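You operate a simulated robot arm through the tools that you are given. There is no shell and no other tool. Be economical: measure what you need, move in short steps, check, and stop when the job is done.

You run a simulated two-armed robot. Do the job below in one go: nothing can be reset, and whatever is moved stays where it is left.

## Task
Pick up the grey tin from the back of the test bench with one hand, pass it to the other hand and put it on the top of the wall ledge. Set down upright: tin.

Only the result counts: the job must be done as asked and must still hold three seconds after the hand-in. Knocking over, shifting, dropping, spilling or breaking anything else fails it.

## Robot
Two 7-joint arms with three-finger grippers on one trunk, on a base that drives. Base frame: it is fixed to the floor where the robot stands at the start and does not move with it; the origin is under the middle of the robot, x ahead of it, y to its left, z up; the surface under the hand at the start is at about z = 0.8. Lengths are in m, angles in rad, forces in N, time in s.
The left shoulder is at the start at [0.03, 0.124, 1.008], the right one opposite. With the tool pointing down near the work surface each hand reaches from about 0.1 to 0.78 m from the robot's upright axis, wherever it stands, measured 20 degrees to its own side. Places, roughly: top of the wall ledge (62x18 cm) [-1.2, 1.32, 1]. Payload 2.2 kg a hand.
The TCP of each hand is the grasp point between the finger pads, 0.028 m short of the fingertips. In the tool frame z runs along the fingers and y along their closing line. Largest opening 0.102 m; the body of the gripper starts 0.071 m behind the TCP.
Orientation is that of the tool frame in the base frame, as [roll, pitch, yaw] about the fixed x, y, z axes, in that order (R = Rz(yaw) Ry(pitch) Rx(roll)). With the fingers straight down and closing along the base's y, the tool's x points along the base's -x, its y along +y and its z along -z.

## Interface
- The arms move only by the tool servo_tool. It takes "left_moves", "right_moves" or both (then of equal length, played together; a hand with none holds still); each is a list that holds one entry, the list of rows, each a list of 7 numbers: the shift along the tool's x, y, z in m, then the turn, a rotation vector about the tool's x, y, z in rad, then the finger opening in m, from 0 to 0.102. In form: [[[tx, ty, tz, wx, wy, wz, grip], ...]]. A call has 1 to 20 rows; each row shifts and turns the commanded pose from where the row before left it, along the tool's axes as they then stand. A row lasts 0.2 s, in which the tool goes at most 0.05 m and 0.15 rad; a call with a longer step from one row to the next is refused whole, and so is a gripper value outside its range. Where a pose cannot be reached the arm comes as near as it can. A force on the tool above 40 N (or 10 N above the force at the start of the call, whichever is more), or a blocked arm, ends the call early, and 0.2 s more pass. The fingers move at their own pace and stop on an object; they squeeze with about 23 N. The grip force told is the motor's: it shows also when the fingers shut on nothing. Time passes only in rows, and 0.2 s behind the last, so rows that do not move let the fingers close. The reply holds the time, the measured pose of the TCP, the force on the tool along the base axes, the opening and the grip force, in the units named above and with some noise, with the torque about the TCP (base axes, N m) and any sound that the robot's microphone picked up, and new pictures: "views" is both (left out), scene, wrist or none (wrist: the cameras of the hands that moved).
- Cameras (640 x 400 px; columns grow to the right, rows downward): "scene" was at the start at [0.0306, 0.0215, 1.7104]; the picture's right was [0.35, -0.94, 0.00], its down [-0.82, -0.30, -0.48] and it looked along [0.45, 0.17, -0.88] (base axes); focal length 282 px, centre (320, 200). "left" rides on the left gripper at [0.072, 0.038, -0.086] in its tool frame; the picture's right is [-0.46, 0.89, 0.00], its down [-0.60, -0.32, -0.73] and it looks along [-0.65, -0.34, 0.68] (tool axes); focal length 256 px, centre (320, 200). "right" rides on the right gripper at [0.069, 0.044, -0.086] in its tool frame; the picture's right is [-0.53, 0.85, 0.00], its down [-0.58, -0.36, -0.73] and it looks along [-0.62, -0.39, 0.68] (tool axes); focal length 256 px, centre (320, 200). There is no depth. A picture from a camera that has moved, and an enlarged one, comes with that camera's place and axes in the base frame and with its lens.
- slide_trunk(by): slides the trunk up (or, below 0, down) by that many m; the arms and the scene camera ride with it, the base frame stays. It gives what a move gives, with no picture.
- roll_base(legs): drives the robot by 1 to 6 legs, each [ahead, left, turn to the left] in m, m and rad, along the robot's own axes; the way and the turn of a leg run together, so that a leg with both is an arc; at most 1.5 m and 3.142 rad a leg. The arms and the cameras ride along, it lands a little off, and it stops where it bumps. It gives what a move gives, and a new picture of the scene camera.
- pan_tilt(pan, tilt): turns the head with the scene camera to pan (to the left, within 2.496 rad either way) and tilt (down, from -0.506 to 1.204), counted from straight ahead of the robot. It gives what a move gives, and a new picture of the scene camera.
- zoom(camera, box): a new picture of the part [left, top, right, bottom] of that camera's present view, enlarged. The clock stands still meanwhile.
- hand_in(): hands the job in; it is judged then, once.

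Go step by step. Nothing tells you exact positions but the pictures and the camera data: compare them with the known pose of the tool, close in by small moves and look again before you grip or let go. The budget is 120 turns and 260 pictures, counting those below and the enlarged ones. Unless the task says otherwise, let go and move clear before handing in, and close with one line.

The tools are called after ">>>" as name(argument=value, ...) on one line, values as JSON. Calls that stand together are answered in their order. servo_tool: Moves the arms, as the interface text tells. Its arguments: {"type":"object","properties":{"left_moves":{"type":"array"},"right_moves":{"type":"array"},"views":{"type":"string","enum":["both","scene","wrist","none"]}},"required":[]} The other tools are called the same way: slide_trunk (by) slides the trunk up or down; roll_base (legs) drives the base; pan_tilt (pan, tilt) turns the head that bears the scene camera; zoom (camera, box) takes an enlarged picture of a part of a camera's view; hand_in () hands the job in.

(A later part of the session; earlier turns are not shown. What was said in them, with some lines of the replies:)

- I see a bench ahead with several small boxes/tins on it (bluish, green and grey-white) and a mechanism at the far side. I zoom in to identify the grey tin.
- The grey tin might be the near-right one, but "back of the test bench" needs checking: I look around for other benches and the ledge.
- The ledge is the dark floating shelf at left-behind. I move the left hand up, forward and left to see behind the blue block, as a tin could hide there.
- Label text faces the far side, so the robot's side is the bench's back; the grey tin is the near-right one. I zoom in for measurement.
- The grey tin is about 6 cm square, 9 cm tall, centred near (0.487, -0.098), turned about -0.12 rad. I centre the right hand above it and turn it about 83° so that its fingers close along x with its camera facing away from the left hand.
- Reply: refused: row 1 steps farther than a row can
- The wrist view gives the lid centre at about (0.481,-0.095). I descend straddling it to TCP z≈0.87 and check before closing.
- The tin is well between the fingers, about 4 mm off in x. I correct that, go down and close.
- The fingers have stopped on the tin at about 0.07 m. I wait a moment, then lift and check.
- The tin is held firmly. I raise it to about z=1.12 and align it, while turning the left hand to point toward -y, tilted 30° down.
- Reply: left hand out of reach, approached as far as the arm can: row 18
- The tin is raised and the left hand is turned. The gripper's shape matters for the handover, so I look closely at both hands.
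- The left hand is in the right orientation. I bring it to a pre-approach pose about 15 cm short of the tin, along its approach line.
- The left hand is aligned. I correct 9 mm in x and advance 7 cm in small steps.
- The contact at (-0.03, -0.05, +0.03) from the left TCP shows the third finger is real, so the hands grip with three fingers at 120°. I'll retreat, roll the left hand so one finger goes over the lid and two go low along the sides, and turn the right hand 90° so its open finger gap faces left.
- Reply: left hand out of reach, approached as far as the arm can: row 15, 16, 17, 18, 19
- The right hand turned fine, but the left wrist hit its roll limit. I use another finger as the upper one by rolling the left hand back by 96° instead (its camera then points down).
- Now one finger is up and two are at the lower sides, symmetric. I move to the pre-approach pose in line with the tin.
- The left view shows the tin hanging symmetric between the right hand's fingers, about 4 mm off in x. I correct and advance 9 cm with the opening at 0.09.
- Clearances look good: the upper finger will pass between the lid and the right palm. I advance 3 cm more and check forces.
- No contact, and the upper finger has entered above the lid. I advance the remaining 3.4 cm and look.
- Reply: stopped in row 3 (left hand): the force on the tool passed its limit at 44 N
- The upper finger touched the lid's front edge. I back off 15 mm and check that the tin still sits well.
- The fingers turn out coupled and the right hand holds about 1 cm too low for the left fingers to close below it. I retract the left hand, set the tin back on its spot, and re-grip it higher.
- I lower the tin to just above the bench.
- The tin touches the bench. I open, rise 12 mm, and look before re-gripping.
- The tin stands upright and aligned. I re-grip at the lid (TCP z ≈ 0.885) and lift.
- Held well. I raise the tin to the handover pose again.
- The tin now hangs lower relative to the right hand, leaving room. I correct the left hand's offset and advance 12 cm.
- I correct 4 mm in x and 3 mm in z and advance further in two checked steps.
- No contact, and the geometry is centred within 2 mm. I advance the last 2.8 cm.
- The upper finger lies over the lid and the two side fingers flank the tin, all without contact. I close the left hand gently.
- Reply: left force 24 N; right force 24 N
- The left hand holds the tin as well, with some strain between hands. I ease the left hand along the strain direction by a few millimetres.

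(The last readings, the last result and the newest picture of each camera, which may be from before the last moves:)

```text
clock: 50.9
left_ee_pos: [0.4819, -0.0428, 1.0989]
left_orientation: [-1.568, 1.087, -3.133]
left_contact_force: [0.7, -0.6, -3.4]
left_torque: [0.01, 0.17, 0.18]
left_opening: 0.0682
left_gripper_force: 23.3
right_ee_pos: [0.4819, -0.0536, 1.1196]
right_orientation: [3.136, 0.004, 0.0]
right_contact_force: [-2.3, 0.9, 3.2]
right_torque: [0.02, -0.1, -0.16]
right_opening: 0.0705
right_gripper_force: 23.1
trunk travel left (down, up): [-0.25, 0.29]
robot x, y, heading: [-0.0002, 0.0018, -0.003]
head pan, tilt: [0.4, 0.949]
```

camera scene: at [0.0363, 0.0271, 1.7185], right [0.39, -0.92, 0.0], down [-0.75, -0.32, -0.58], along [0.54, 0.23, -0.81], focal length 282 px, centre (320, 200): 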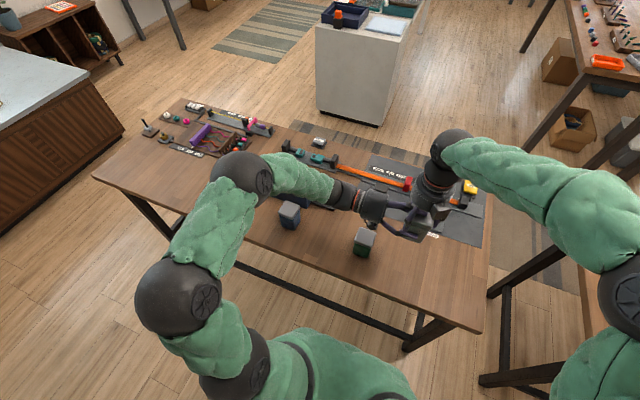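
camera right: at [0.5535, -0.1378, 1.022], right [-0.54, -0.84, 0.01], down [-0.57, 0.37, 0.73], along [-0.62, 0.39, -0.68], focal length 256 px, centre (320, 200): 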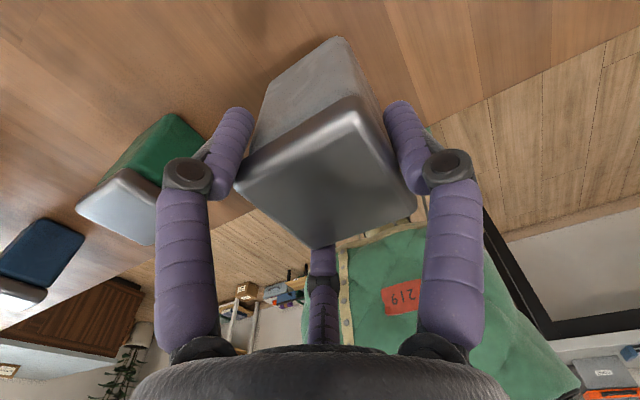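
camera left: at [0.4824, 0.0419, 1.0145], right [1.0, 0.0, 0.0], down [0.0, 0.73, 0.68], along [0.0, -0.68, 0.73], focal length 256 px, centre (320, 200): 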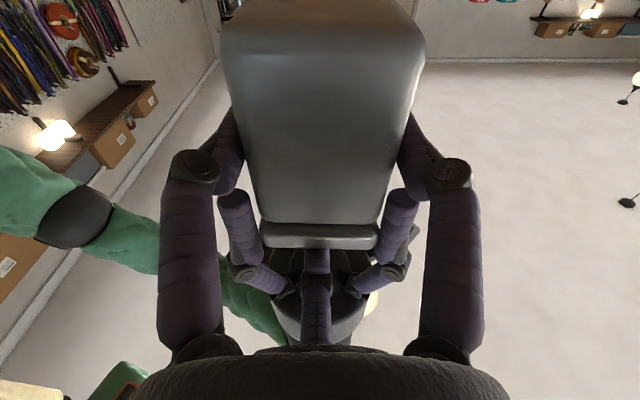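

Strain is gone. I open the right hand and check the left holds.

>>> servo_tool(right_moves=[[[0, 0, 0, 0, 0, 0, 0.08], [0, 0, 0, 0, 0, 0, 0.095], [0, 0, 0, 0, 0, 0, 0.095], [0, 0, 0, 0, 0, 0, 0.095]]])

>>> zoom(camera="left", box=[0, 0, 640, 400])

```text
clock: 51.9
left_ee_pos: [0.4818, -0.0421, 1.0996]
left_orientation: [-1.561, 1.088, -3.131]
left_contact_force: [0.5, -0.1, -0.5]
left_torque: [0.05, -0.01, -0.01]
left_opening: 0.068
left_gripper_force: 22.8
right_ee_pos: [0.4834, -0.0533, 1.1183]
right_orientation: [3.135, 0.002, -0.003]
right_contact_force: [-0.3, 0.6, 0.3]
right_torque: [-0.01, -0.01, 0.02]
right_opening: 0.0951
right_gripper_force: 0.2
trunk travel left (down, up): [-0.25, 0.29]
robot x, y, heading: [-0.0012, -0.0007, 0.002]
head pan, tilt: [0.4, 0.949]
camera scene: at [0.0363, 0.0271, 1.7185], right [0.39, -0.92, 0.0], down [-0.75, -0.32, -0.58], along [0.54, 0.23, -0.81], focal length 282 px, centre (320, 200)
camera right: at [0.5522, -0.0952, 1.204], right [-0.54, -0.84, 0.01], down [-0.57, 0.37, 0.73], along [-0.62, 0.39, -0.68], focal length 256 px, centre (320, 200)
```

scene: 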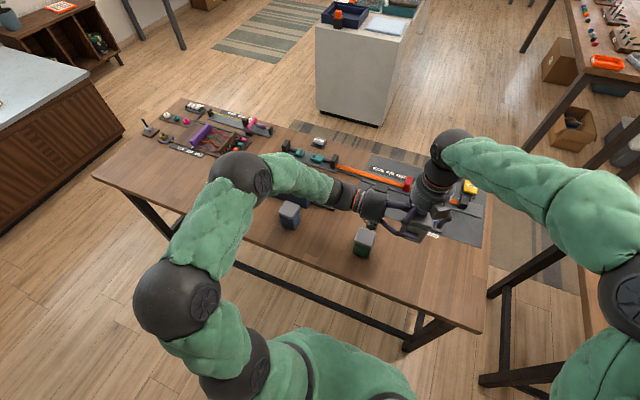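
right: 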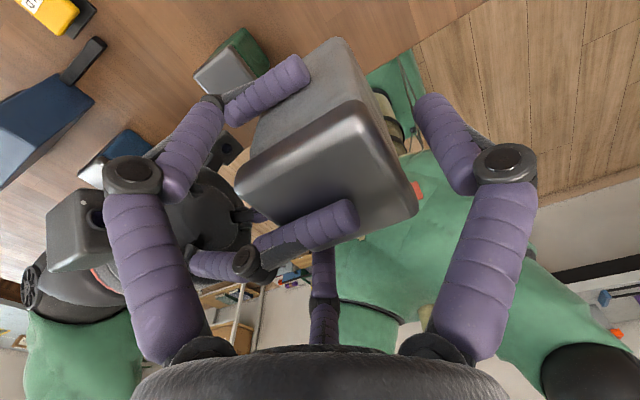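

```text
1.00 times, centred on (320, 200) of left (not enlarged: the box is as wide or as high as the picture)
camera zoom: at [0.4804, 0.0424, 1.017], right [1.0, 0.0, 0.0], down [0.0, 0.73, 0.68], along [0.0, -0.68, 0.73], focal length 256 px, centre (320, 200)
```

zoom: 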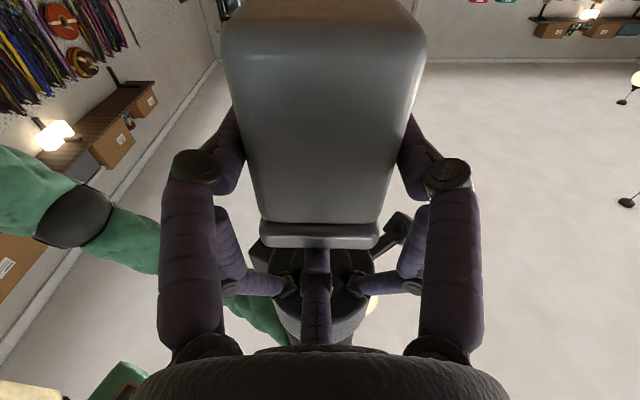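

The left hand holds the tin securely. I lift the right hand straight up and clear.

>>> servo_tool(right_moves=[[[0, 0, -0.02, 0, 0, 0, 0.095], [0, 0, -0.03, 0, 0, 0, 0.095], [0, 0, -0.03, 0, 0, 0, 0.095], [0, 0, -0.04, 0, 0, 0, 0.095], [0, 0.04, 0, 0, 0, 0, 0.095], [0, 0.04, 0, 0, 0, 0, 0.095], [0, 0.04, 0, 0, 0, 0, 0.095], [0, 0.04, 0, 0, 0, 0, 0.095], [0, 0.02, 0, 0, 0, 0, 0.095]]])

>>> zoom(camera="scene", box=[330, 150, 490, 250])

```text
clock: 53.9
left_ee_pos: [0.4821, -0.0436, 1.0996]
left_orientation: [-1.563, 1.087, -3.131]
left_contact_force: [0.1, -0.3, -0.2]
left_torque: [-0.01, 0.0, 0.03]
left_opening: 0.0678
left_gripper_force: 23.0
right_ee_pos: [0.4837, -0.2302, 1.239]
right_orientation: [3.135, 0.003, 0.0]
right_contact_force: [-0.1, -0.4, 0.0]
right_torque: [0.01, -0.01, 0.0]
right_opening: 0.0949
right_gripper_force: 0.1
trunk travel left (down, up): [-0.25, 0.29]
robot x, y, heading: [0.0018, -0.0015, -0.002]
head pan, tilt: [0.4, 0.949]
camera scene: at [0.0365, 0.0269, 1.7185], right [0.39, -0.92, 0.0], down [-0.75, -0.32, -0.58], along [0.54, 0.23, -0.81], focal length 282 px, centre (320, 200)
camera right: at [0.5534, -0.2719, 1.3247], right [-0.53, -0.84, 0.01], down [-0.57, 0.37, 0.73], along [-0.62, 0.39, -0.68], focal length 256 px, centre (320, 200)
```

scene: 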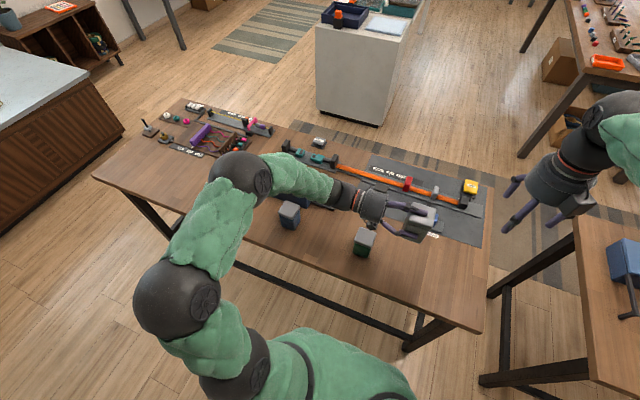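
right: 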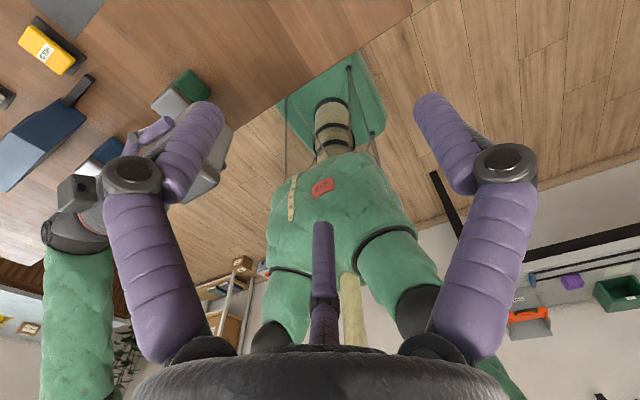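

```text
4.00 times, centred on (410, 200) of scene
camera zoom: at [0.0365, 0.0269, 1.7185], right [0.39, -0.92, 0.0], down [-0.75, -0.32, -0.58], along [0.54, 0.23, -0.81], focal length 1128 px, centre (-40, 200)
```

zoom: 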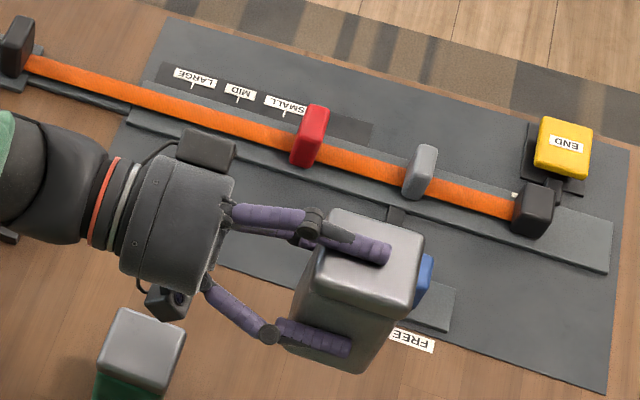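

The handover is complete and the tin is upright in the left hand. I back the robot away from the bench before turning the arm.

>>> roll_base(legs=[[-0.45, 0, 0]])

```text
clock: 56.7
left_ee_pos: [0.0243, -0.0434, 1.1004]
left_orientation: [-1.562, 1.085, -3.126]
left_contact_force: [-0.5, 0.1, -2.0]
left_torque: [0.07, 0.04, 0.03]
left_opening: 0.0678
left_gripper_force: 23.5
right_ee_pos: [0.0286, -0.2306, 1.2396]
right_orientation: [3.136, 0.002, 0.001]
right_contact_force: [0.4, 0.0, 0.3]
right_torque: [0.03, -0.04, 0.02]
right_opening: 0.0951
right_gripper_force: 0.1
trunk travel left (down, up): [-0.25, 0.29]
robot x, y, heading: [-0.4563, -0.004, 0.004]
head pan, tilt: [0.4, 0.949]
camera scene: at [-0.4204, 0.0266, 1.7185], right [0.39, -0.92, 0.0], down [-0.75, -0.32, -0.58], along [0.54, 0.23, -0.81], focal length 282 px, centre (320, 200)
```

scene: 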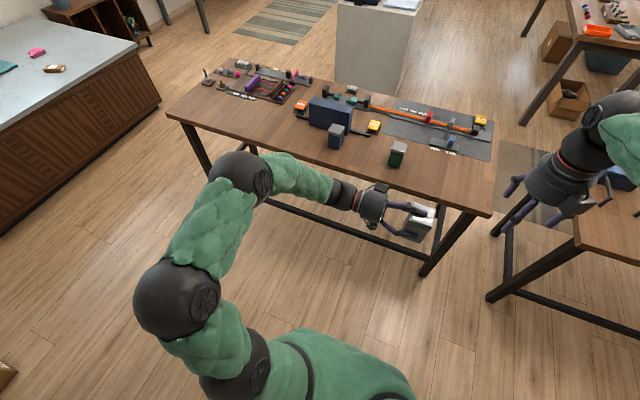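

Clear of the bench, with the blue and green tins undisturbed. Now I turn the left hand by 90° to point ahead, keeping the tin upright, and pull the right hand in.

>>> servo_tool(left_moves=[[[0, 0, 0, -0.1259, -0.0674, 0, 0.03], [0, 0, 0, -0.1259, -0.0674, 0, 0.03], [0, 0, 0, -0.1259, -0.0674, 0, 0.03], [0, 0, 0, -0.1259, -0.0674, 0, 0.03], [0, 0, 0, -0.1259, -0.0674, 0, 0.03], [0, 0, 0, -0.1259, -0.0674, 0, 0.03], [0, 0, 0, -0.1259, -0.0674, 0, 0.03], [0, 0, 0, -0.1259, -0.0674, 0, 0.03], [0, 0, 0, -0.1259, -0.0674, 0, 0.03], [0, 0, 0, -0.1259, -0.0674, 0, 0.03], [0, 0, 0, -0.1259, -0.0674, 0, 0.03]]], right_moves=[[[0, 0.02, 0, 0, 0, 0, 0.095], [0, 0.02, 0, 0, 0, 0, 0.095], [0, 0.02, 0, 0, 0, 0, 0.095], [0, 0.02, 0, 0, 0, 0, 0.095], [-0.02, 0.02, 0, 0, 0, 0, 0.095], [-0.02, 0, 0, 0, 0, 0, 0.095], [-0.02, 0, 0, 0, 0, 0, 0.095], [-0.02, 0, 0, 0, 0, 0, 0.095], [-0.02, 0, 0, 0, 0, 0, 0.095], [0, 0, 0, 0, 0, 0, 0.095], [0, 0, 0, 0, 0, 0, 0.095]]])

```text
clock: 59.1
left_ee_pos: [0.0289, 0.1849, 1.0271]
left_orientation: [-1.538, 1.075, -1.562]
left_contact_force: [0.3, 0.0, -0.6]
left_torque: [-0.02, 0.02, -0.05]
left_opening: 0.0677
left_gripper_force: 22.7
left hand out of reach, approached as far as the arm can: row 8, 9, 10, 11
right_ee_pos: [-0.0755, -0.2749, 1.2295]
right_orientation: [3.135, 0.004, 0.001]
right_contact_force: [-0.4, 0.1, 0.4]
right_torque: [0.0, -0.02, 0.01]
right_opening: 0.0948
right_gripper_force: 0.0
right hand out of reach, approached as far as the arm can: row 3, 4, 5
trunk travel left (down, up): [-0.25, 0.29]
robot x, y, heading: [-0.4549, 0.0006, 0.005]
head pan, tilt: [0.4, 0.949]
camera scene: at [-0.4199, 0.0271, 1.7185], right [0.39, -0.92, 0.0], down [-0.75, -0.32, -0.58], along [0.54, 0.23, -0.81], focal length 282 px, centre (320, 200)
camera right: at [-0.0052, -0.3161, 1.3158], right [-0.53, -0.85, 0.01], down [-0.57, 0.37, 0.73], along [-0.62, 0.38, -0.68], focal length 256 px, centre (320, 200)
camera left: at [-0.0568, 0.186, 0.9421], right [0.02, 1.0, -0.01], down [-0.74, 0.02, 0.67], along [0.67, -0.01, 0.74], focal length 256 px, centre (320, 200)
```

scene: 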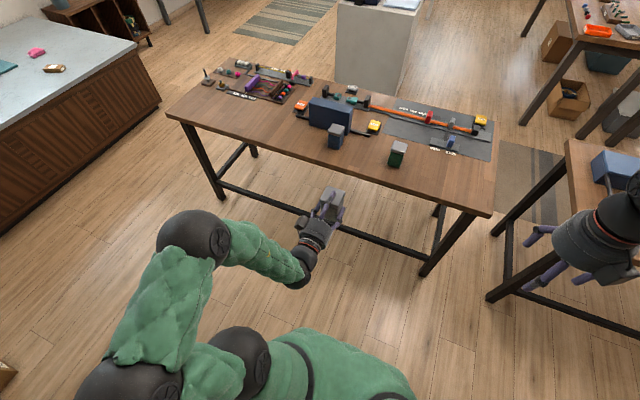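
right: 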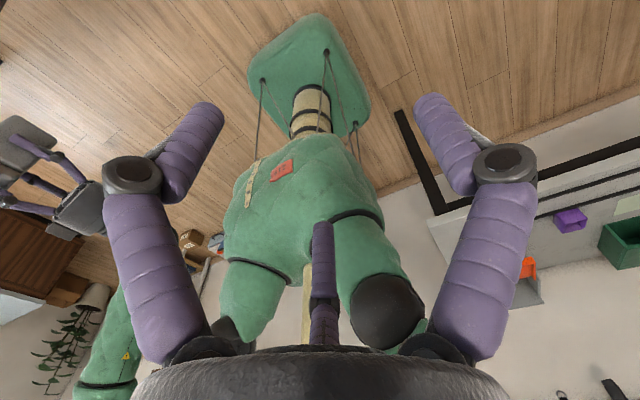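
left: 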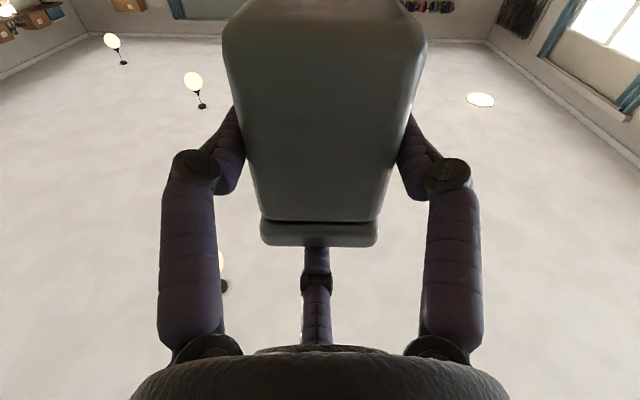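

The left hand now points ahead with the tin upright. I drive 1.2 m left along the free aisle, then turn to face the ledge.

>>> roll_base(legs=[[0, 1.2, 0]])

>>> pan_tilt(pan=2.3, tilt=0.9)

```text
clock: 65.2
left_ee_pos: [0.0008, 1.4034, 1.0262]
left_orientation: [-1.538, 1.075, -1.532]
left_contact_force: [-0.4, -0.4, -1.7]
left_torque: [0.0, 0.03, -0.04]
left_opening: 0.068
left_gripper_force: 21.9
right_ee_pos: [-0.0879, 0.9413, 1.23]
right_orientation: [3.136, 0.004, 0.035]
right_contact_force: [-0.3, 0.4, -1.1]
right_torque: [0.0, -0.02, -0.01]
right_opening: 0.0951
right_gripper_force: 0.1
trunk travel left (down, up): [-0.25, 0.29]
robot x, y, heading: [-0.4764, 1.2005, 0.034]
head pan, tilt: [0.4, 0.949]
camera scene: at [-0.4434, 1.2312, 1.7185], right [0.42, -0.91, 0.0], down [-0.74, -0.34, -0.58], along [0.53, 0.25, -0.81], focal length 282 px, centre (320, 200)
```

scene: 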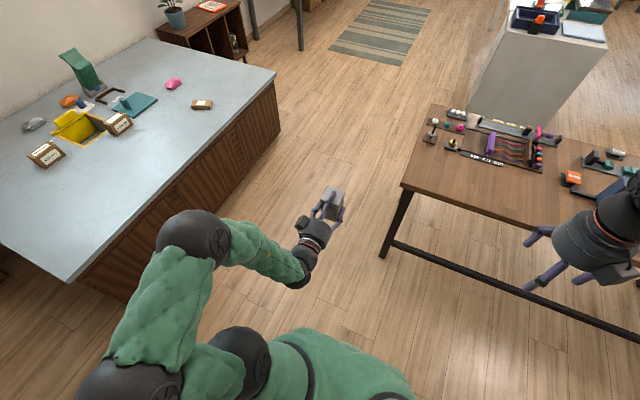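

```text
clock: 67.0
left_ee_pos: [0.0008, 1.4027, 1.0257]
left_orientation: [-1.538, 1.076, -1.532]
left_contact_force: [-0.6, 0.4, -1.8]
left_torque: [-0.01, 0.01, -0.04]
left_opening: 0.0679
left_gripper_force: 22.7
right_ee_pos: [-0.0892, 0.9405, 1.2294]
right_orientation: [3.135, 0.002, 0.034]
right_contact_force: [0.2, 0.6, 0.0]
right_torque: [0.0, -0.01, 0.0]
right_opening: 0.095
right_gripper_force: 0.0
trunk travel left (down, up): [-0.25, 0.29]
robot x, y, heading: [-0.4795, 1.2018, 0.034]
head pan, tilt: [2.3, 0.901]
camera scene: at [-0.5616, 1.2545, 1.7221], right [0.72, 0.69, 0.0], down [0.54, -0.57, -0.62], along [-0.43, 0.45, -0.78], focal length 282 px, centre (320, 200)
```

scene: 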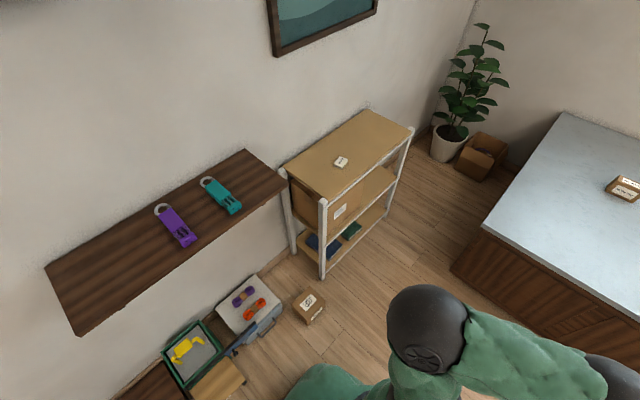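

From here the ledge spans x -1.33…-1.095, y 0.98…1.65, with the purple tool at y≈1.29; the free area is y≈1.0–1.25. I raise the tin, then turn the robot to face the ledge.

>>> servo_tool(left_moves=[[[-0.022, -0.0118, 0, -0.0074, 0.0138, 0, 0.03], [-0.022, -0.0118, 0, 0, 0, 0, 0.03], [-0.022, -0.0118, 0, 0, 0, 0, 0.03], [-0.022, -0.0118, 0, 0, 0, 0, 0.03], [0, 0, 0, 0, 0, 0, 0.03]]], views="wrist")

>>> roll_base(legs=[[0, 0, 1.55], [0, 0, 1.557]])

>>> pan_tilt(pan=0.3, tilt=0.85)

```text
clock: 68.2
left_ee_pos: [-0.0251, 1.408, 1.0664]
left_orientation: [-1.569, 1.076, -1.561]
left_contact_force: [-0.3, -0.2, -0.6]
left_torque: [-0.01, 0.01, 0.0]
left_opening: 0.0681
left_gripper_force: 22.8
left hand out of reach, approached as far as the arm can: row 1, 2, 3, 4
right_ee_pos: [-0.0886, 0.9407, 1.2304]
right_orientation: [3.135, 0.002, 0.033]
right_contact_force: [0.4, 0.4, 0.3]
right_torque: [-0.01, 0.04, 0.02]
right_opening: 0.0949
right_gripper_force: 0.1
trunk travel left (down, up): [-0.25, 0.29]
robot x, y, heading: [-0.4794, 1.2028, 0.032]
head pan, tilt: [2.3, 0.901]
camera left: at [-0.112, 1.4071, 0.9856], right [-0.01, 1.0, -0.01], down [-0.73, 0.0, 0.68], along [0.68, 0.01, 0.73], focal length 256 px, centre (320, 200)
```

left: 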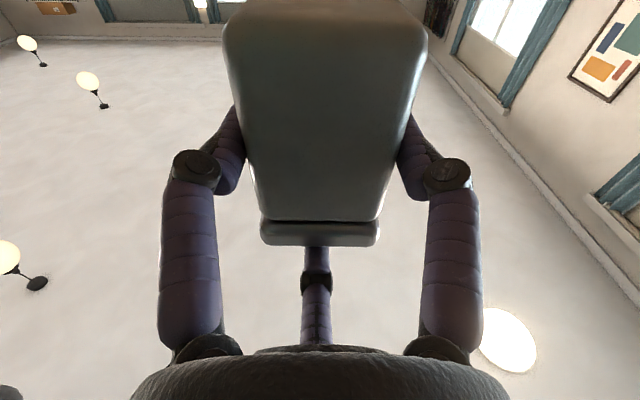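

```text
clock: 76.2
left_ee_pos: [-0.9371, 1.0061, 1.0682]
left_orientation: [-1.568, 1.075, 1.555]
left_contact_force: [-0.1, 0.1, -1.7]
left_torque: [0.0, 0.0, 0.0]
left_opening: 0.0679
left_gripper_force: 23.3
right_ee_pos: [-0.8624, 1.4731, 1.2304]
right_orientation: [3.136, 0.003, -3.13]
right_contact_force: [0.0, -0.2, 0.5]
right_torque: [-0.02, -0.01, 0.01]
right_opening: 0.0949
right_gripper_force: 0.0
trunk travel left (down, up): [-0.25, 0.29]
robot x, y, heading: [-0.4785, 1.2004, -3.133]
head pan, tilt: [2.3, 0.901]
camera scene: at [-0.399, 1.1456, 1.7221], right [-0.74, -0.67, 0.0], down [-0.53, 0.58, -0.62], along [0.42, -0.46, -0.78], focal length 282 px, centre (320, 200)
```

scene: 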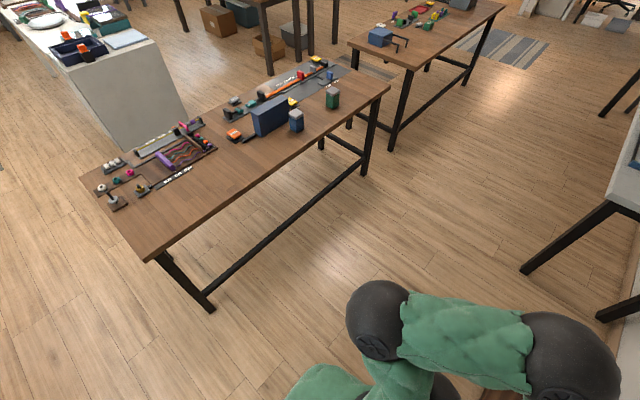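

```text
clock: 78.2
left_ee_pos: [-0.9378, 1.007, 1.0683]
left_orientation: [-1.567, 1.076, 1.556]
left_contact_force: [0.2, -0.2, -1.1]
left_torque: [0.01, -0.01, 0.01]
left_opening: 0.0678
left_gripper_force: 23.2
right_ee_pos: [-0.8618, 1.4731, 1.2291]
right_orientation: [3.134, 0.004, -3.13]
right_contact_force: [-0.3, 0.8, -0.3]
right_torque: [0.01, 0.03, -0.02]
right_opening: 0.0951
right_gripper_force: 0.1
trunk travel left (down, up): [-0.25, 0.29]
robot x, y, heading: [-0.4805, 1.2022, -3.131]
head pan, tilt: [0.3, 0.85]
camera scene: at [-0.5244, 1.1774, 1.726], right [-0.31, 0.95, 0.0], down [0.72, 0.23, -0.66], along [-0.63, -0.2, -0.75], focal length 282 px, centre (320, 200)
```

scene: 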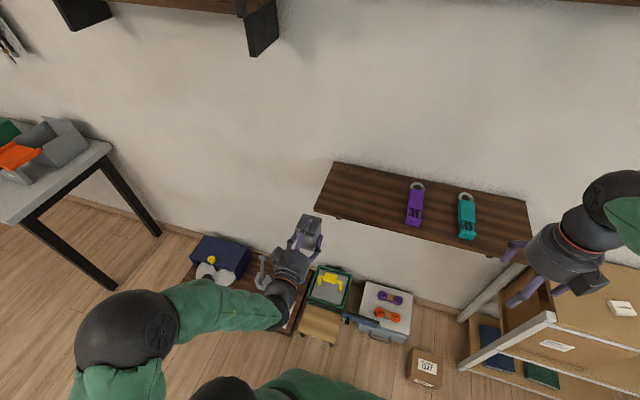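

Now facing the ledge. I raise the trunk 8 cm and shift the base right by 0.1 m so the tin lines up with the free left part of the ledge.

>>> slide_trunk(by=0.08)

>>> roll_base(legs=[[0, -0.105, -0.009]])

```text
clock: 79.3
left_ee_pos: [-0.9372, 1.0078, 1.1471]
left_orientation: [-1.569, 1.074, 1.556]
left_contact_force: [0.6, 0.3, -0.7]
left_torque: [0.0, -0.01, 0.04]
left_opening: 0.068
left_gripper_force: 23.5
right_ee_pos: [-0.862, 1.4738, 1.3099]
right_orientation: [3.136, 0.004, -3.131]
right_contact_force: [-0.2, -0.4, 0.0]
right_torque: [-0.03, -0.02, -0.04]
right_opening: 0.0948
right_gripper_force: 0.0
trunk travel left (down, up): [-0.33, 0.21]
robot x, y, heading: [-0.4774, 1.2023, -3.137]
head pan, tilt: [0.3, 0.85]
```

```text
clock: 80.5
left_ee_pos: [-0.9391, 1.1163, 1.1481]
left_orientation: [-1.567, 1.076, 1.548]
left_contact_force: [-0.7, 0.0, -1.2]
left_torque: [-0.02, -0.04, 0.08]
left_opening: 0.068
left_gripper_force: 23.3
right_ee_pos: [-0.8583, 1.5825, 1.3091]
right_orientation: [3.134, 0.002, 3.141]
right_contact_force: [-0.5, 0.9, 0.4]
right_torque: [-0.04, 0.0, 0.0]
right_opening: 0.095
right_gripper_force: 0.0
trunk travel left (down, up): [-0.33, 0.21]
robot x, y, heading: [-0.48, 1.3062, -3.14]
head pan, tilt: [0.3, 0.85]
camera scene: at [-0.5253, 1.284, 1.806], right [-0.3, 0.95, 0.0], down [0.72, 0.22, -0.66], along [-0.63, -0.2, -0.75], focal length 282 px, centre (320, 200)
```

scene: 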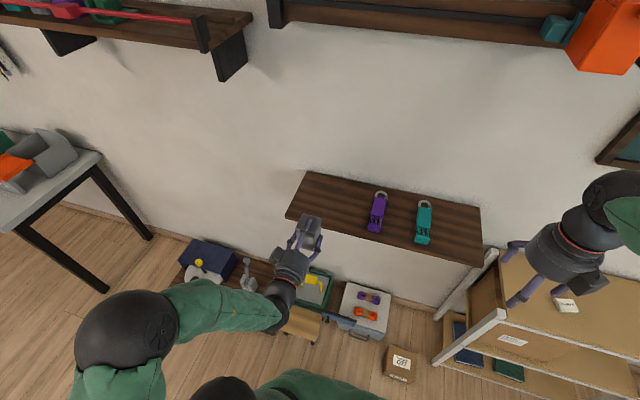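

The tin is in front of the free part of the ledge. I extend the left hand forward over the ledge at 8 cm height, checking reach.

>>> servo_tool(left_moves=[[[0, 0, 0.025, 0, 0, 0, 0.03], [0, 0, 0.025, 0, 0, 0, 0.03], [0, 0, 0.025, 0, 0, 0, 0.03], [0, 0, 0.025, 0, 0, 0, 0.03], [0, 0, 0.025, 0, 0, 0, 0.03], [0, 0, 0.025, 0, 0, 0, 0.03], [0, 0, 0, 0, 0, 0, 0.03]]])

```text
clock: 82.1
left_ee_pos: [-1.0664, 1.1016, 1.1282]
left_orientation: [-1.564, 1.077, 1.54]
left_contact_force: [0.2, 0.4, -0.5]
left_torque: [0.02, 0.0, -0.02]
left_opening: 0.0676
left_gripper_force: 22.8
left hand out of reach, approached as far as the arm can: row 2, 3, 4, 5, 6
right_ee_pos: [-0.8585, 1.5809, 1.3092]
right_orientation: [3.135, 0.004, -3.141]
right_contact_force: [0.6, 0.5, 0.0]
right_torque: [-0.01, 0.02, -0.02]
right_opening: 0.095
right_gripper_force: 0.0
trunk travel left (down, up): [-0.33, 0.21]
robot x, y, heading: [-0.4761, 1.3075, -3.135]
head pan, tilt: [0.3, 0.85]
camera scene: at [-0.5246, 1.2828, 1.806], right [-0.3, 0.95, 0.0], down [0.72, 0.22, -0.66], along [-0.63, -0.2, -0.75], focal length 282 px, centre (320, 200)
camera left: at [-0.9819, 1.0995, 1.0449], right [-0.03, -1.0, -0.01], down [0.73, -0.03, 0.68], along [-0.68, 0.02, 0.73], focal length 256 px, centre (320, 200)
```

scene: 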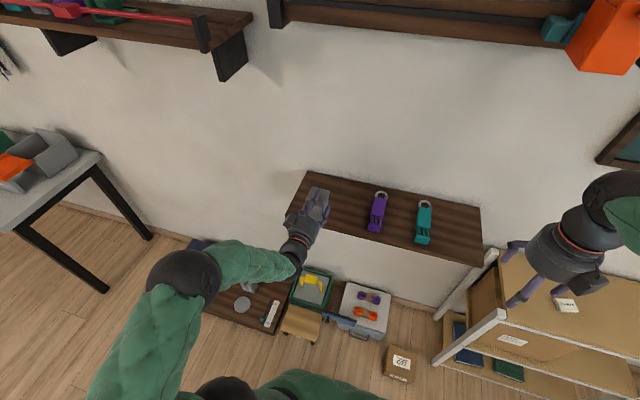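
left: 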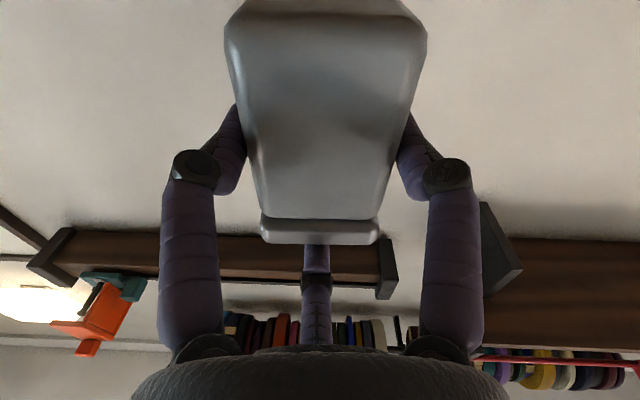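

The arm stops about 7 cm short of the target, so I drive the base ahead by 0.07 m (the floor in front is still free).

>>> roll_base(legs=[[0.07, 0, 0]])

>>> zoom(camera="scene", box=[240, 150, 400, 250])

```text
clock: 83.1
left_ee_pos: [-1.1398, 1.0997, 1.1268]
left_orientation: [-1.569, 1.074, 1.54]
left_contact_force: [-0.5, -0.4, -1.7]
left_torque: [0.0, 0.0, 0.01]
left_opening: 0.0678
left_gripper_force: 23.4
right_ee_pos: [-0.9331, 1.5818, 1.3091]
right_orientation: [3.135, 0.006, -3.139]
right_contact_force: [-0.5, 0.0, -0.8]
right_torque: [-0.02, -0.05, -0.01]
right_opening: 0.0952
right_gripper_force: 0.1
trunk travel left (down, up): [-0.33, 0.21]
robot x, y, heading: [-0.5487, 1.3085, -3.142]
head pan, tilt: [0.3, 0.85]
camera scene: at [-0.5984, 1.2825, 1.8059], right [-0.3, 0.95, 0.0], down [0.72, 0.22, -0.66], along [-0.63, -0.2, -0.75], focal length 282 px, centre (320, 200)
```

scene: 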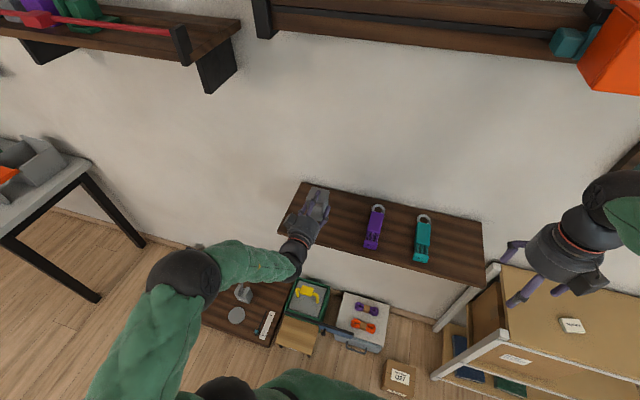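

```text
4.00 times, centred on (320, 200) of scene
camera zoom: at [-0.5984, 1.2825, 1.8059], right [-0.3, 0.95, 0.0], down [0.72, 0.22, -0.66], along [-0.63, -0.2, -0.75], focal length 1128 px, centre (320, 200)
```

zoom: 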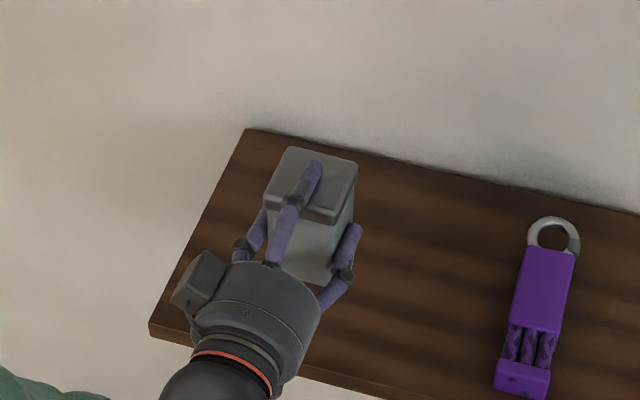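

The tin's centre is at about (-1.154, 1.10), over the free ledge, front edge ≈ -1.09. I lower by the trunk in steps.

>>> slide_trunk(by=-0.045)

>>> zoom(camera="scene", box=[240, 130, 400, 230])

>>> zoom(camera="left", box=[0, 0, 640, 400])

```text
clock: 84.0
left_ee_pos: [-1.1362, 1.1001, 1.0829]
left_orientation: [-1.564, 1.075, 1.542]
left_contact_force: [-0.3, 0.4, -1.0]
left_torque: [0.02, 0.01, 0.01]
left_opening: 0.0678
left_gripper_force: 23.3
right_ee_pos: [-0.9303, 1.5811, 1.2633]
right_orientation: [3.134, 0.002, -3.139]
right_contact_force: [-0.8, 0.1, 0.1]
right_torque: [-0.02, 0.02, 0.0]
right_opening: 0.0949
right_gripper_force: 0.0
trunk travel left (down, up): [-0.285, 0.255]
robot x, y, heading: [-0.5481, 1.3037, -3.143]
head pan, tilt: [0.3, 0.85]
```

```text
4.00 times, centred on (320, 180) of scene
camera zoom: at [-0.5956, 1.2825, 1.7611], right [-0.3, 0.95, 0.0], down [0.72, 0.22, -0.66], along [-0.63, -0.2, -0.75], focal length 1128 px, centre (320, 280)
```

zoom: 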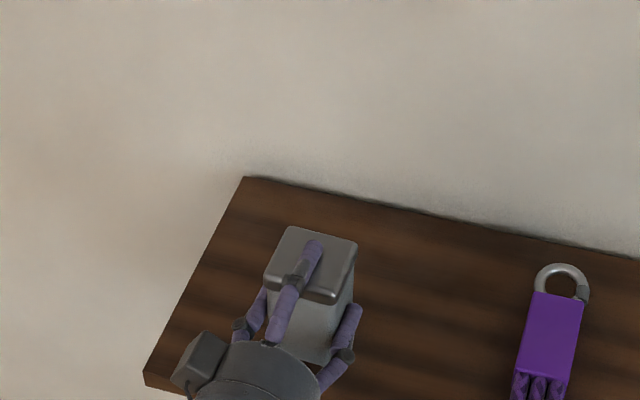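

```text
1.00 times, centred on (320, 200) of left (not enlarged: the box is as wide or as high as the picture)
camera zoom: at [-1.0523, 1.0989, 0.9999], right [-0.03, -1.0, -0.01], down [0.73, -0.03, 0.68], along [-0.68, 0.01, 0.73], focal length 256 px, centre (320, 200)
```

zoom: 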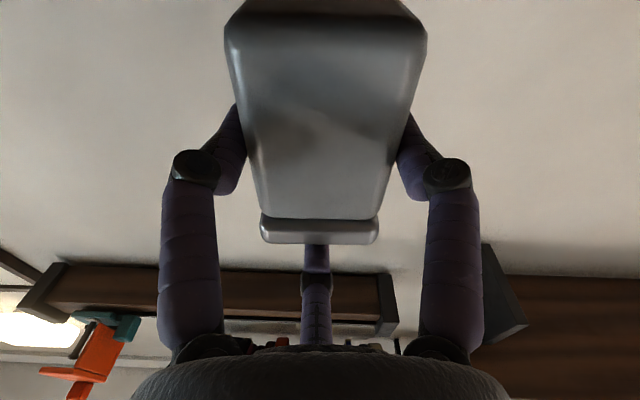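

About 2 cm to go. I lower in small steps and watch the vertical force.

>>> slide_trunk(by=-0.012)

>>> slide_trunk(by=-0.004)

```text
clock: 84.6
left_ee_pos: [-1.1371, 1.1027, 1.0704]
left_orientation: [-1.566, 1.076, 1.541]
left_contact_force: [-0.2, -0.9, -1.0]
left_torque: [0.01, -0.01, 0.01]
left_opening: 0.0676
left_gripper_force: 23.1
right_ee_pos: [-0.9303, 1.5795, 1.2531]
right_orientation: [3.134, 0.003, -3.141]
right_contact_force: [-0.1, -0.3, 0.0]
right_torque: [-0.01, -0.01, 0.02]
right_opening: 0.095
right_gripper_force: 0.1
trunk travel left (down, up): [-0.273, 0.267]
robot x, y, heading: [-0.5531, 1.3038, -3.137]
head pan, tilt: [0.3, 0.85]
```

```text
clock: 85.1
left_ee_pos: [-1.137, 1.1018, 1.0664]
left_orientation: [-1.564, 1.075, 1.544]
left_contact_force: [-1.2, -1.6, 0.6]
left_torque: [0.06, 0.02, 0.03]
left_opening: 0.0678
left_gripper_force: 22.8
right_ee_pos: [-0.93, 1.5804, 1.248]
right_orientation: [3.133, 0.003, -3.14]
right_contact_force: [0.9, 0.1, -0.9]
right_torque: [0.02, -0.05, 0.0]
right_opening: 0.0946
right_gripper_force: 0.0
trunk travel left (down, up): [-0.269, 0.271]
robot x, y, heading: [-0.5508, 1.3094, -3.138]
head pan, tilt: [0.3, 0.85]
```

>>> slide_trunk(by=-0.002)

>>> slide_trunk(by=-0.002)

```text
clock: 85.7
left_ee_pos: [-1.1378, 1.1006, 1.0664]
left_orientation: [-1.554, 1.076, 1.55]
left_contact_force: [1.6, 0.2, 8.8]
left_torque: [0.34, -0.21, 0.0]
left_opening: 0.0678
left_gripper_force: 23.5
right_ee_pos: [-0.9294, 1.5804, 1.2464]
right_orientation: [3.135, 0.003, -3.141]
right_contact_force: [-0.4, -0.3, -0.8]
right_torque: [0.01, -0.01, -0.02]
right_opening: 0.0949
right_gripper_force: 0.0
trunk travel left (down, up): [-0.267, 0.273]
robot x, y, heading: [-0.5493, 1.3057, -3.138]
head pan, tilt: [0.3, 0.85]
```

```text
clock: 86.2
left_ee_pos: [-1.1367, 1.0995, 1.0657]
left_orientation: [-1.549, 1.077, 1.557]
left_contact_force: [-0.5, -0.8, 15.9]
left_torque: [0.4, 0.1, -0.03]
left_opening: 0.0678
left_gripper_force: 23.3
right_ee_pos: [-0.9289, 1.5818, 1.2466]
right_orientation: [3.134, 0.004, -3.14]
right_contact_force: [0.0, 0.8, 0.6]
right_torque: [-0.03, 0.02, 0.0]
right_opening: 0.0949
right_gripper_force: 0.1
trunk travel left (down, up): [-0.265, 0.275]
robot x, y, heading: [-0.5498, 1.3075, -3.14]
head pan, tilt: [0.3, 0.85]
```

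The tin rests on the ledge (16 N). I look, then open the left hand.

>>> servo_tool(left_moves=[[[0, 0, 0, 0, 0, 0, 0.075], [0, 0, 0, 0, 0, 0, 0.085], [0, 0, 0, 0, 0, 0, 0.095], [0, 0, 0, 0, 0, 0, 0.1], [0, 0, 0, 0, 0, 0, 0.1]]])

>>> zoom(camera="scene", box=[240, 130, 400, 230])

```text
clock: 87.4
left_ee_pos: [-1.1369, 1.1021, 1.0622]
left_orientation: [-1.563, 1.074, 1.541]
left_contact_force: [0.0, -0.3, 0.1]
left_torque: [-0.01, -0.01, 0.0]
left_opening: 0.1
left_gripper_force: 0.2
right_ee_pos: [-0.9309, 1.5818, 1.244]
right_orientation: [3.134, 0.003, -3.139]
right_contact_force: [-0.4, 0.7, -0.5]
right_torque: [-0.02, -0.01, 0.0]
right_opening: 0.0949
right_gripper_force: 0.1
trunk travel left (down, up): [-0.265, 0.275]
robot x, y, heading: [-0.552, 1.3057, -3.143]
head pan, tilt: [0.3, 0.85]
camera scene: at [-0.5956, 1.2825, 1.741], right [-0.3, 0.95, 0.0], down [0.72, 0.22, -0.66], along [-0.63, -0.2, -0.75], focal length 282 px, centre (320, 200)
camera left: at [-1.0523, 1.099, 0.9797], right [-0.03, -1.0, -0.01], down [0.73, -0.03, 0.68], along [-0.68, 0.01, 0.73], focal length 256 px, centre (320, 200)
```

scene: 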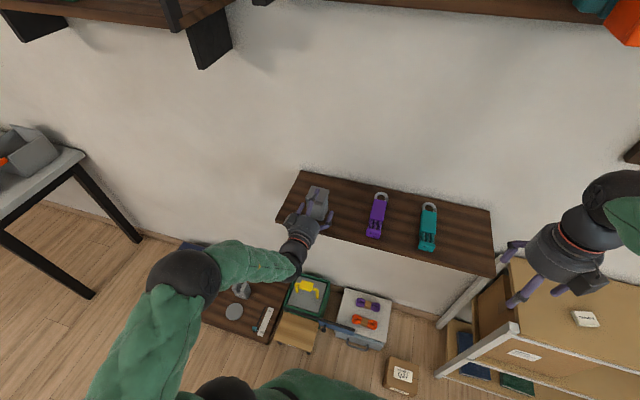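
left: 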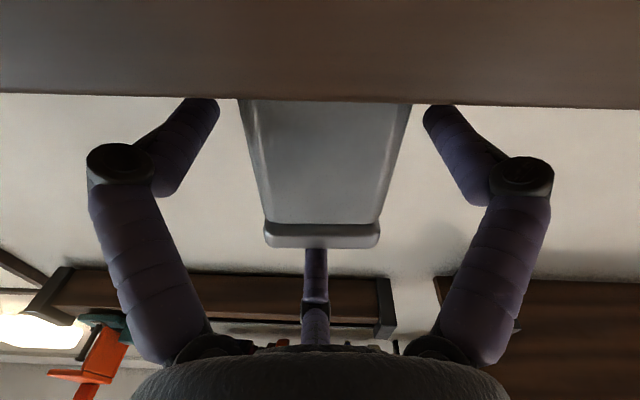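

```text
4.00 times, centred on (320, 180) of scene
camera zoom: at [-0.5956, 1.2825, 1.741], right [-0.3, 0.95, 0.0], down [0.72, 0.22, -0.66], along [-0.63, -0.2, -0.75], focal length 1128 px, centre (320, 280)
```

zoom: 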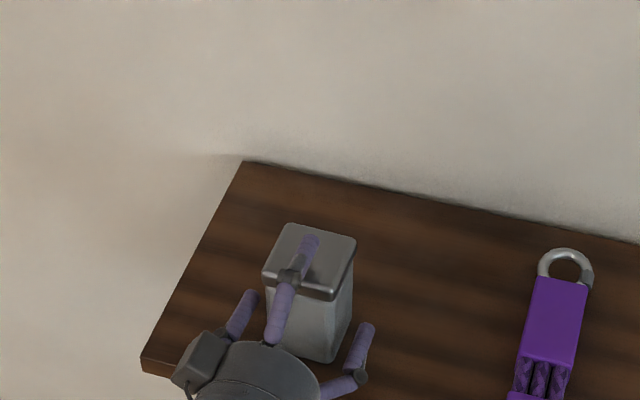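

The tin stands upright and free. I withdraw the hand straight back.

>>> servo_tool(left_moves=[[[0, 0, -0.015, 0, 0, 0, 0.1], [0, 0, -0.025, 0, 0, 0, 0.1], [0, 0, -0.03, 0, 0, 0, 0.1], [0, 0, -0.03, 0, 0, 0, 0.1], [0, 0, -0.02, 0, 0, 0, 0.1]]])

>>> roll_base(legs=[[-0.15, 0, 0]])

>>> zoom(camera="scene", box=[220, 90, 476, 250])

```text
clock: 88.6
left_ee_pos: [-1.0173, 1.0968, 1.0629]
left_orientation: [-1.565, 1.076, 1.544]
left_contact_force: [-0.8, 0.1, 0.9]
left_torque: [0.01, -0.01, 0.03]
left_opening: 0.1001
left_gripper_force: 0.1
right_ee_pos: [-0.9307, 1.5808, 1.2446]
right_orientation: [3.134, 0.005, -3.14]
right_contact_force: [-0.4, -0.6, -0.3]
right_torque: [0.0, 0.02, 0.0]
right_opening: 0.0952
right_gripper_force: 0.1
trunk travel left (down, up): [-0.265, 0.275]
robot x, y, heading: [-0.5513, 1.3075, -3.141]
head pan, tilt: [0.3, 0.85]
camera scene: at [-0.5955, 1.2825, 1.741], right [-0.3, 0.95, 0.0], down [0.72, 0.22, -0.66], along [-0.63, -0.2, -0.75], focal length 282 px, centre (320, 200)
camera left: at [-0.9328, 1.0945, 0.9813], right [-0.03, -1.0, -0.01], down [0.73, -0.03, 0.68], along [-0.68, 0.01, 0.73], focal length 256 px, centre (320, 200)
```

scene: 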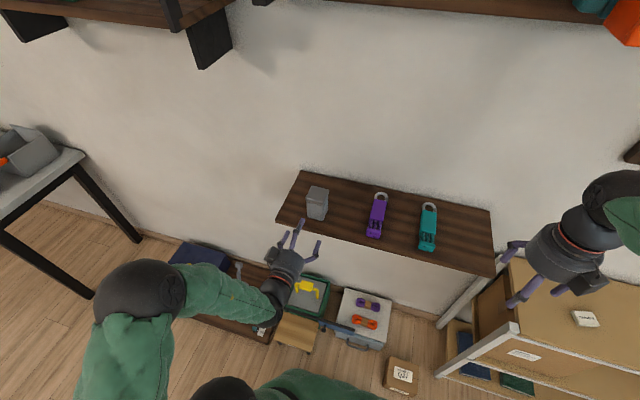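
left: 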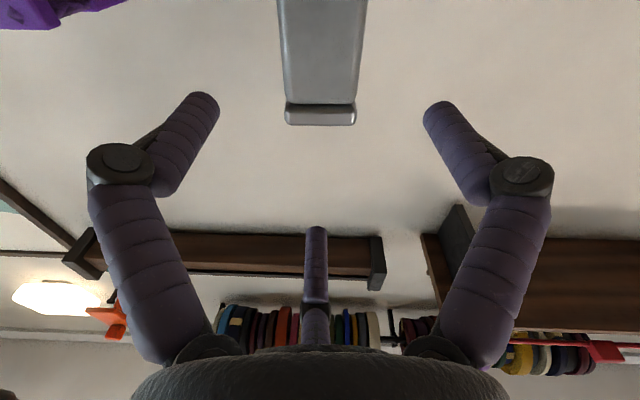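

```text
clock: 89.9
left_ee_pos: [-0.8678, 1.0988, 1.0637]
left_orientation: [-1.562, 1.076, 1.541]
left_contact_force: [1.3, 0.5, 0.6]
left_torque: [0.02, -0.04, -0.01]
left_opening: 0.0998
left_gripper_force: 0.0
right_ee_pos: [-0.7789, 1.5819, 1.2458]
right_orientation: [3.136, 0.003, 3.14]
right_contact_force: [0.7, -0.1, 0.1]
right_torque: [-0.01, 0.03, 0.0]
right_opening: 0.0952
right_gripper_force: 0.0
trunk travel left (down, up): [-0.265, 0.275]
robot x, y, heading: [-0.4011, 1.3088, 3.141]
head pan, tilt: [0.3, 0.85]
camera scene: at [-0.4442, 1.2828, 1.741], right [-0.3, 0.96, 0.0], down [0.72, 0.22, -0.66], along [-0.63, -0.19, -0.75], focal length 282 px, centre (320, 200)
```

scene: 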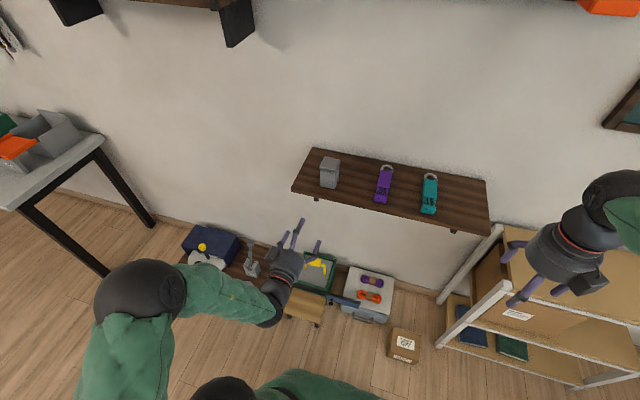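

```text
2.50 times, centred on (348, 170) of scene
camera zoom: at [-0.4442, 1.2828, 1.741], right [-0.3, 0.96, 0.0], down [0.72, 0.22, -0.66], along [-0.63, -0.19, -0.75], focal length 705 px, centre (250, 275)
```

zoom: 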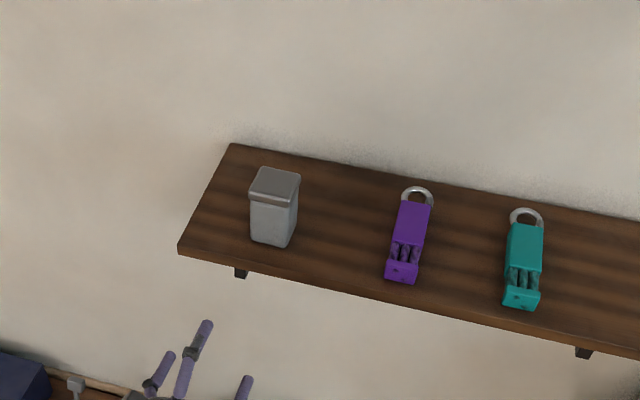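

The tin stands upright on the ledge, the purple and teal tools there are untouched, and both hands are clear. I hand the job in.

>>> hand_in()

```text
The job is handed in.
```

The grey tin now stands upright on the left end of the wall ledge: the right hand picked it up from the bench, passed it to the left hand, and the left hand set it down. Nothing else looked moved in the pictures, though I have no verdict back on the hand-in.
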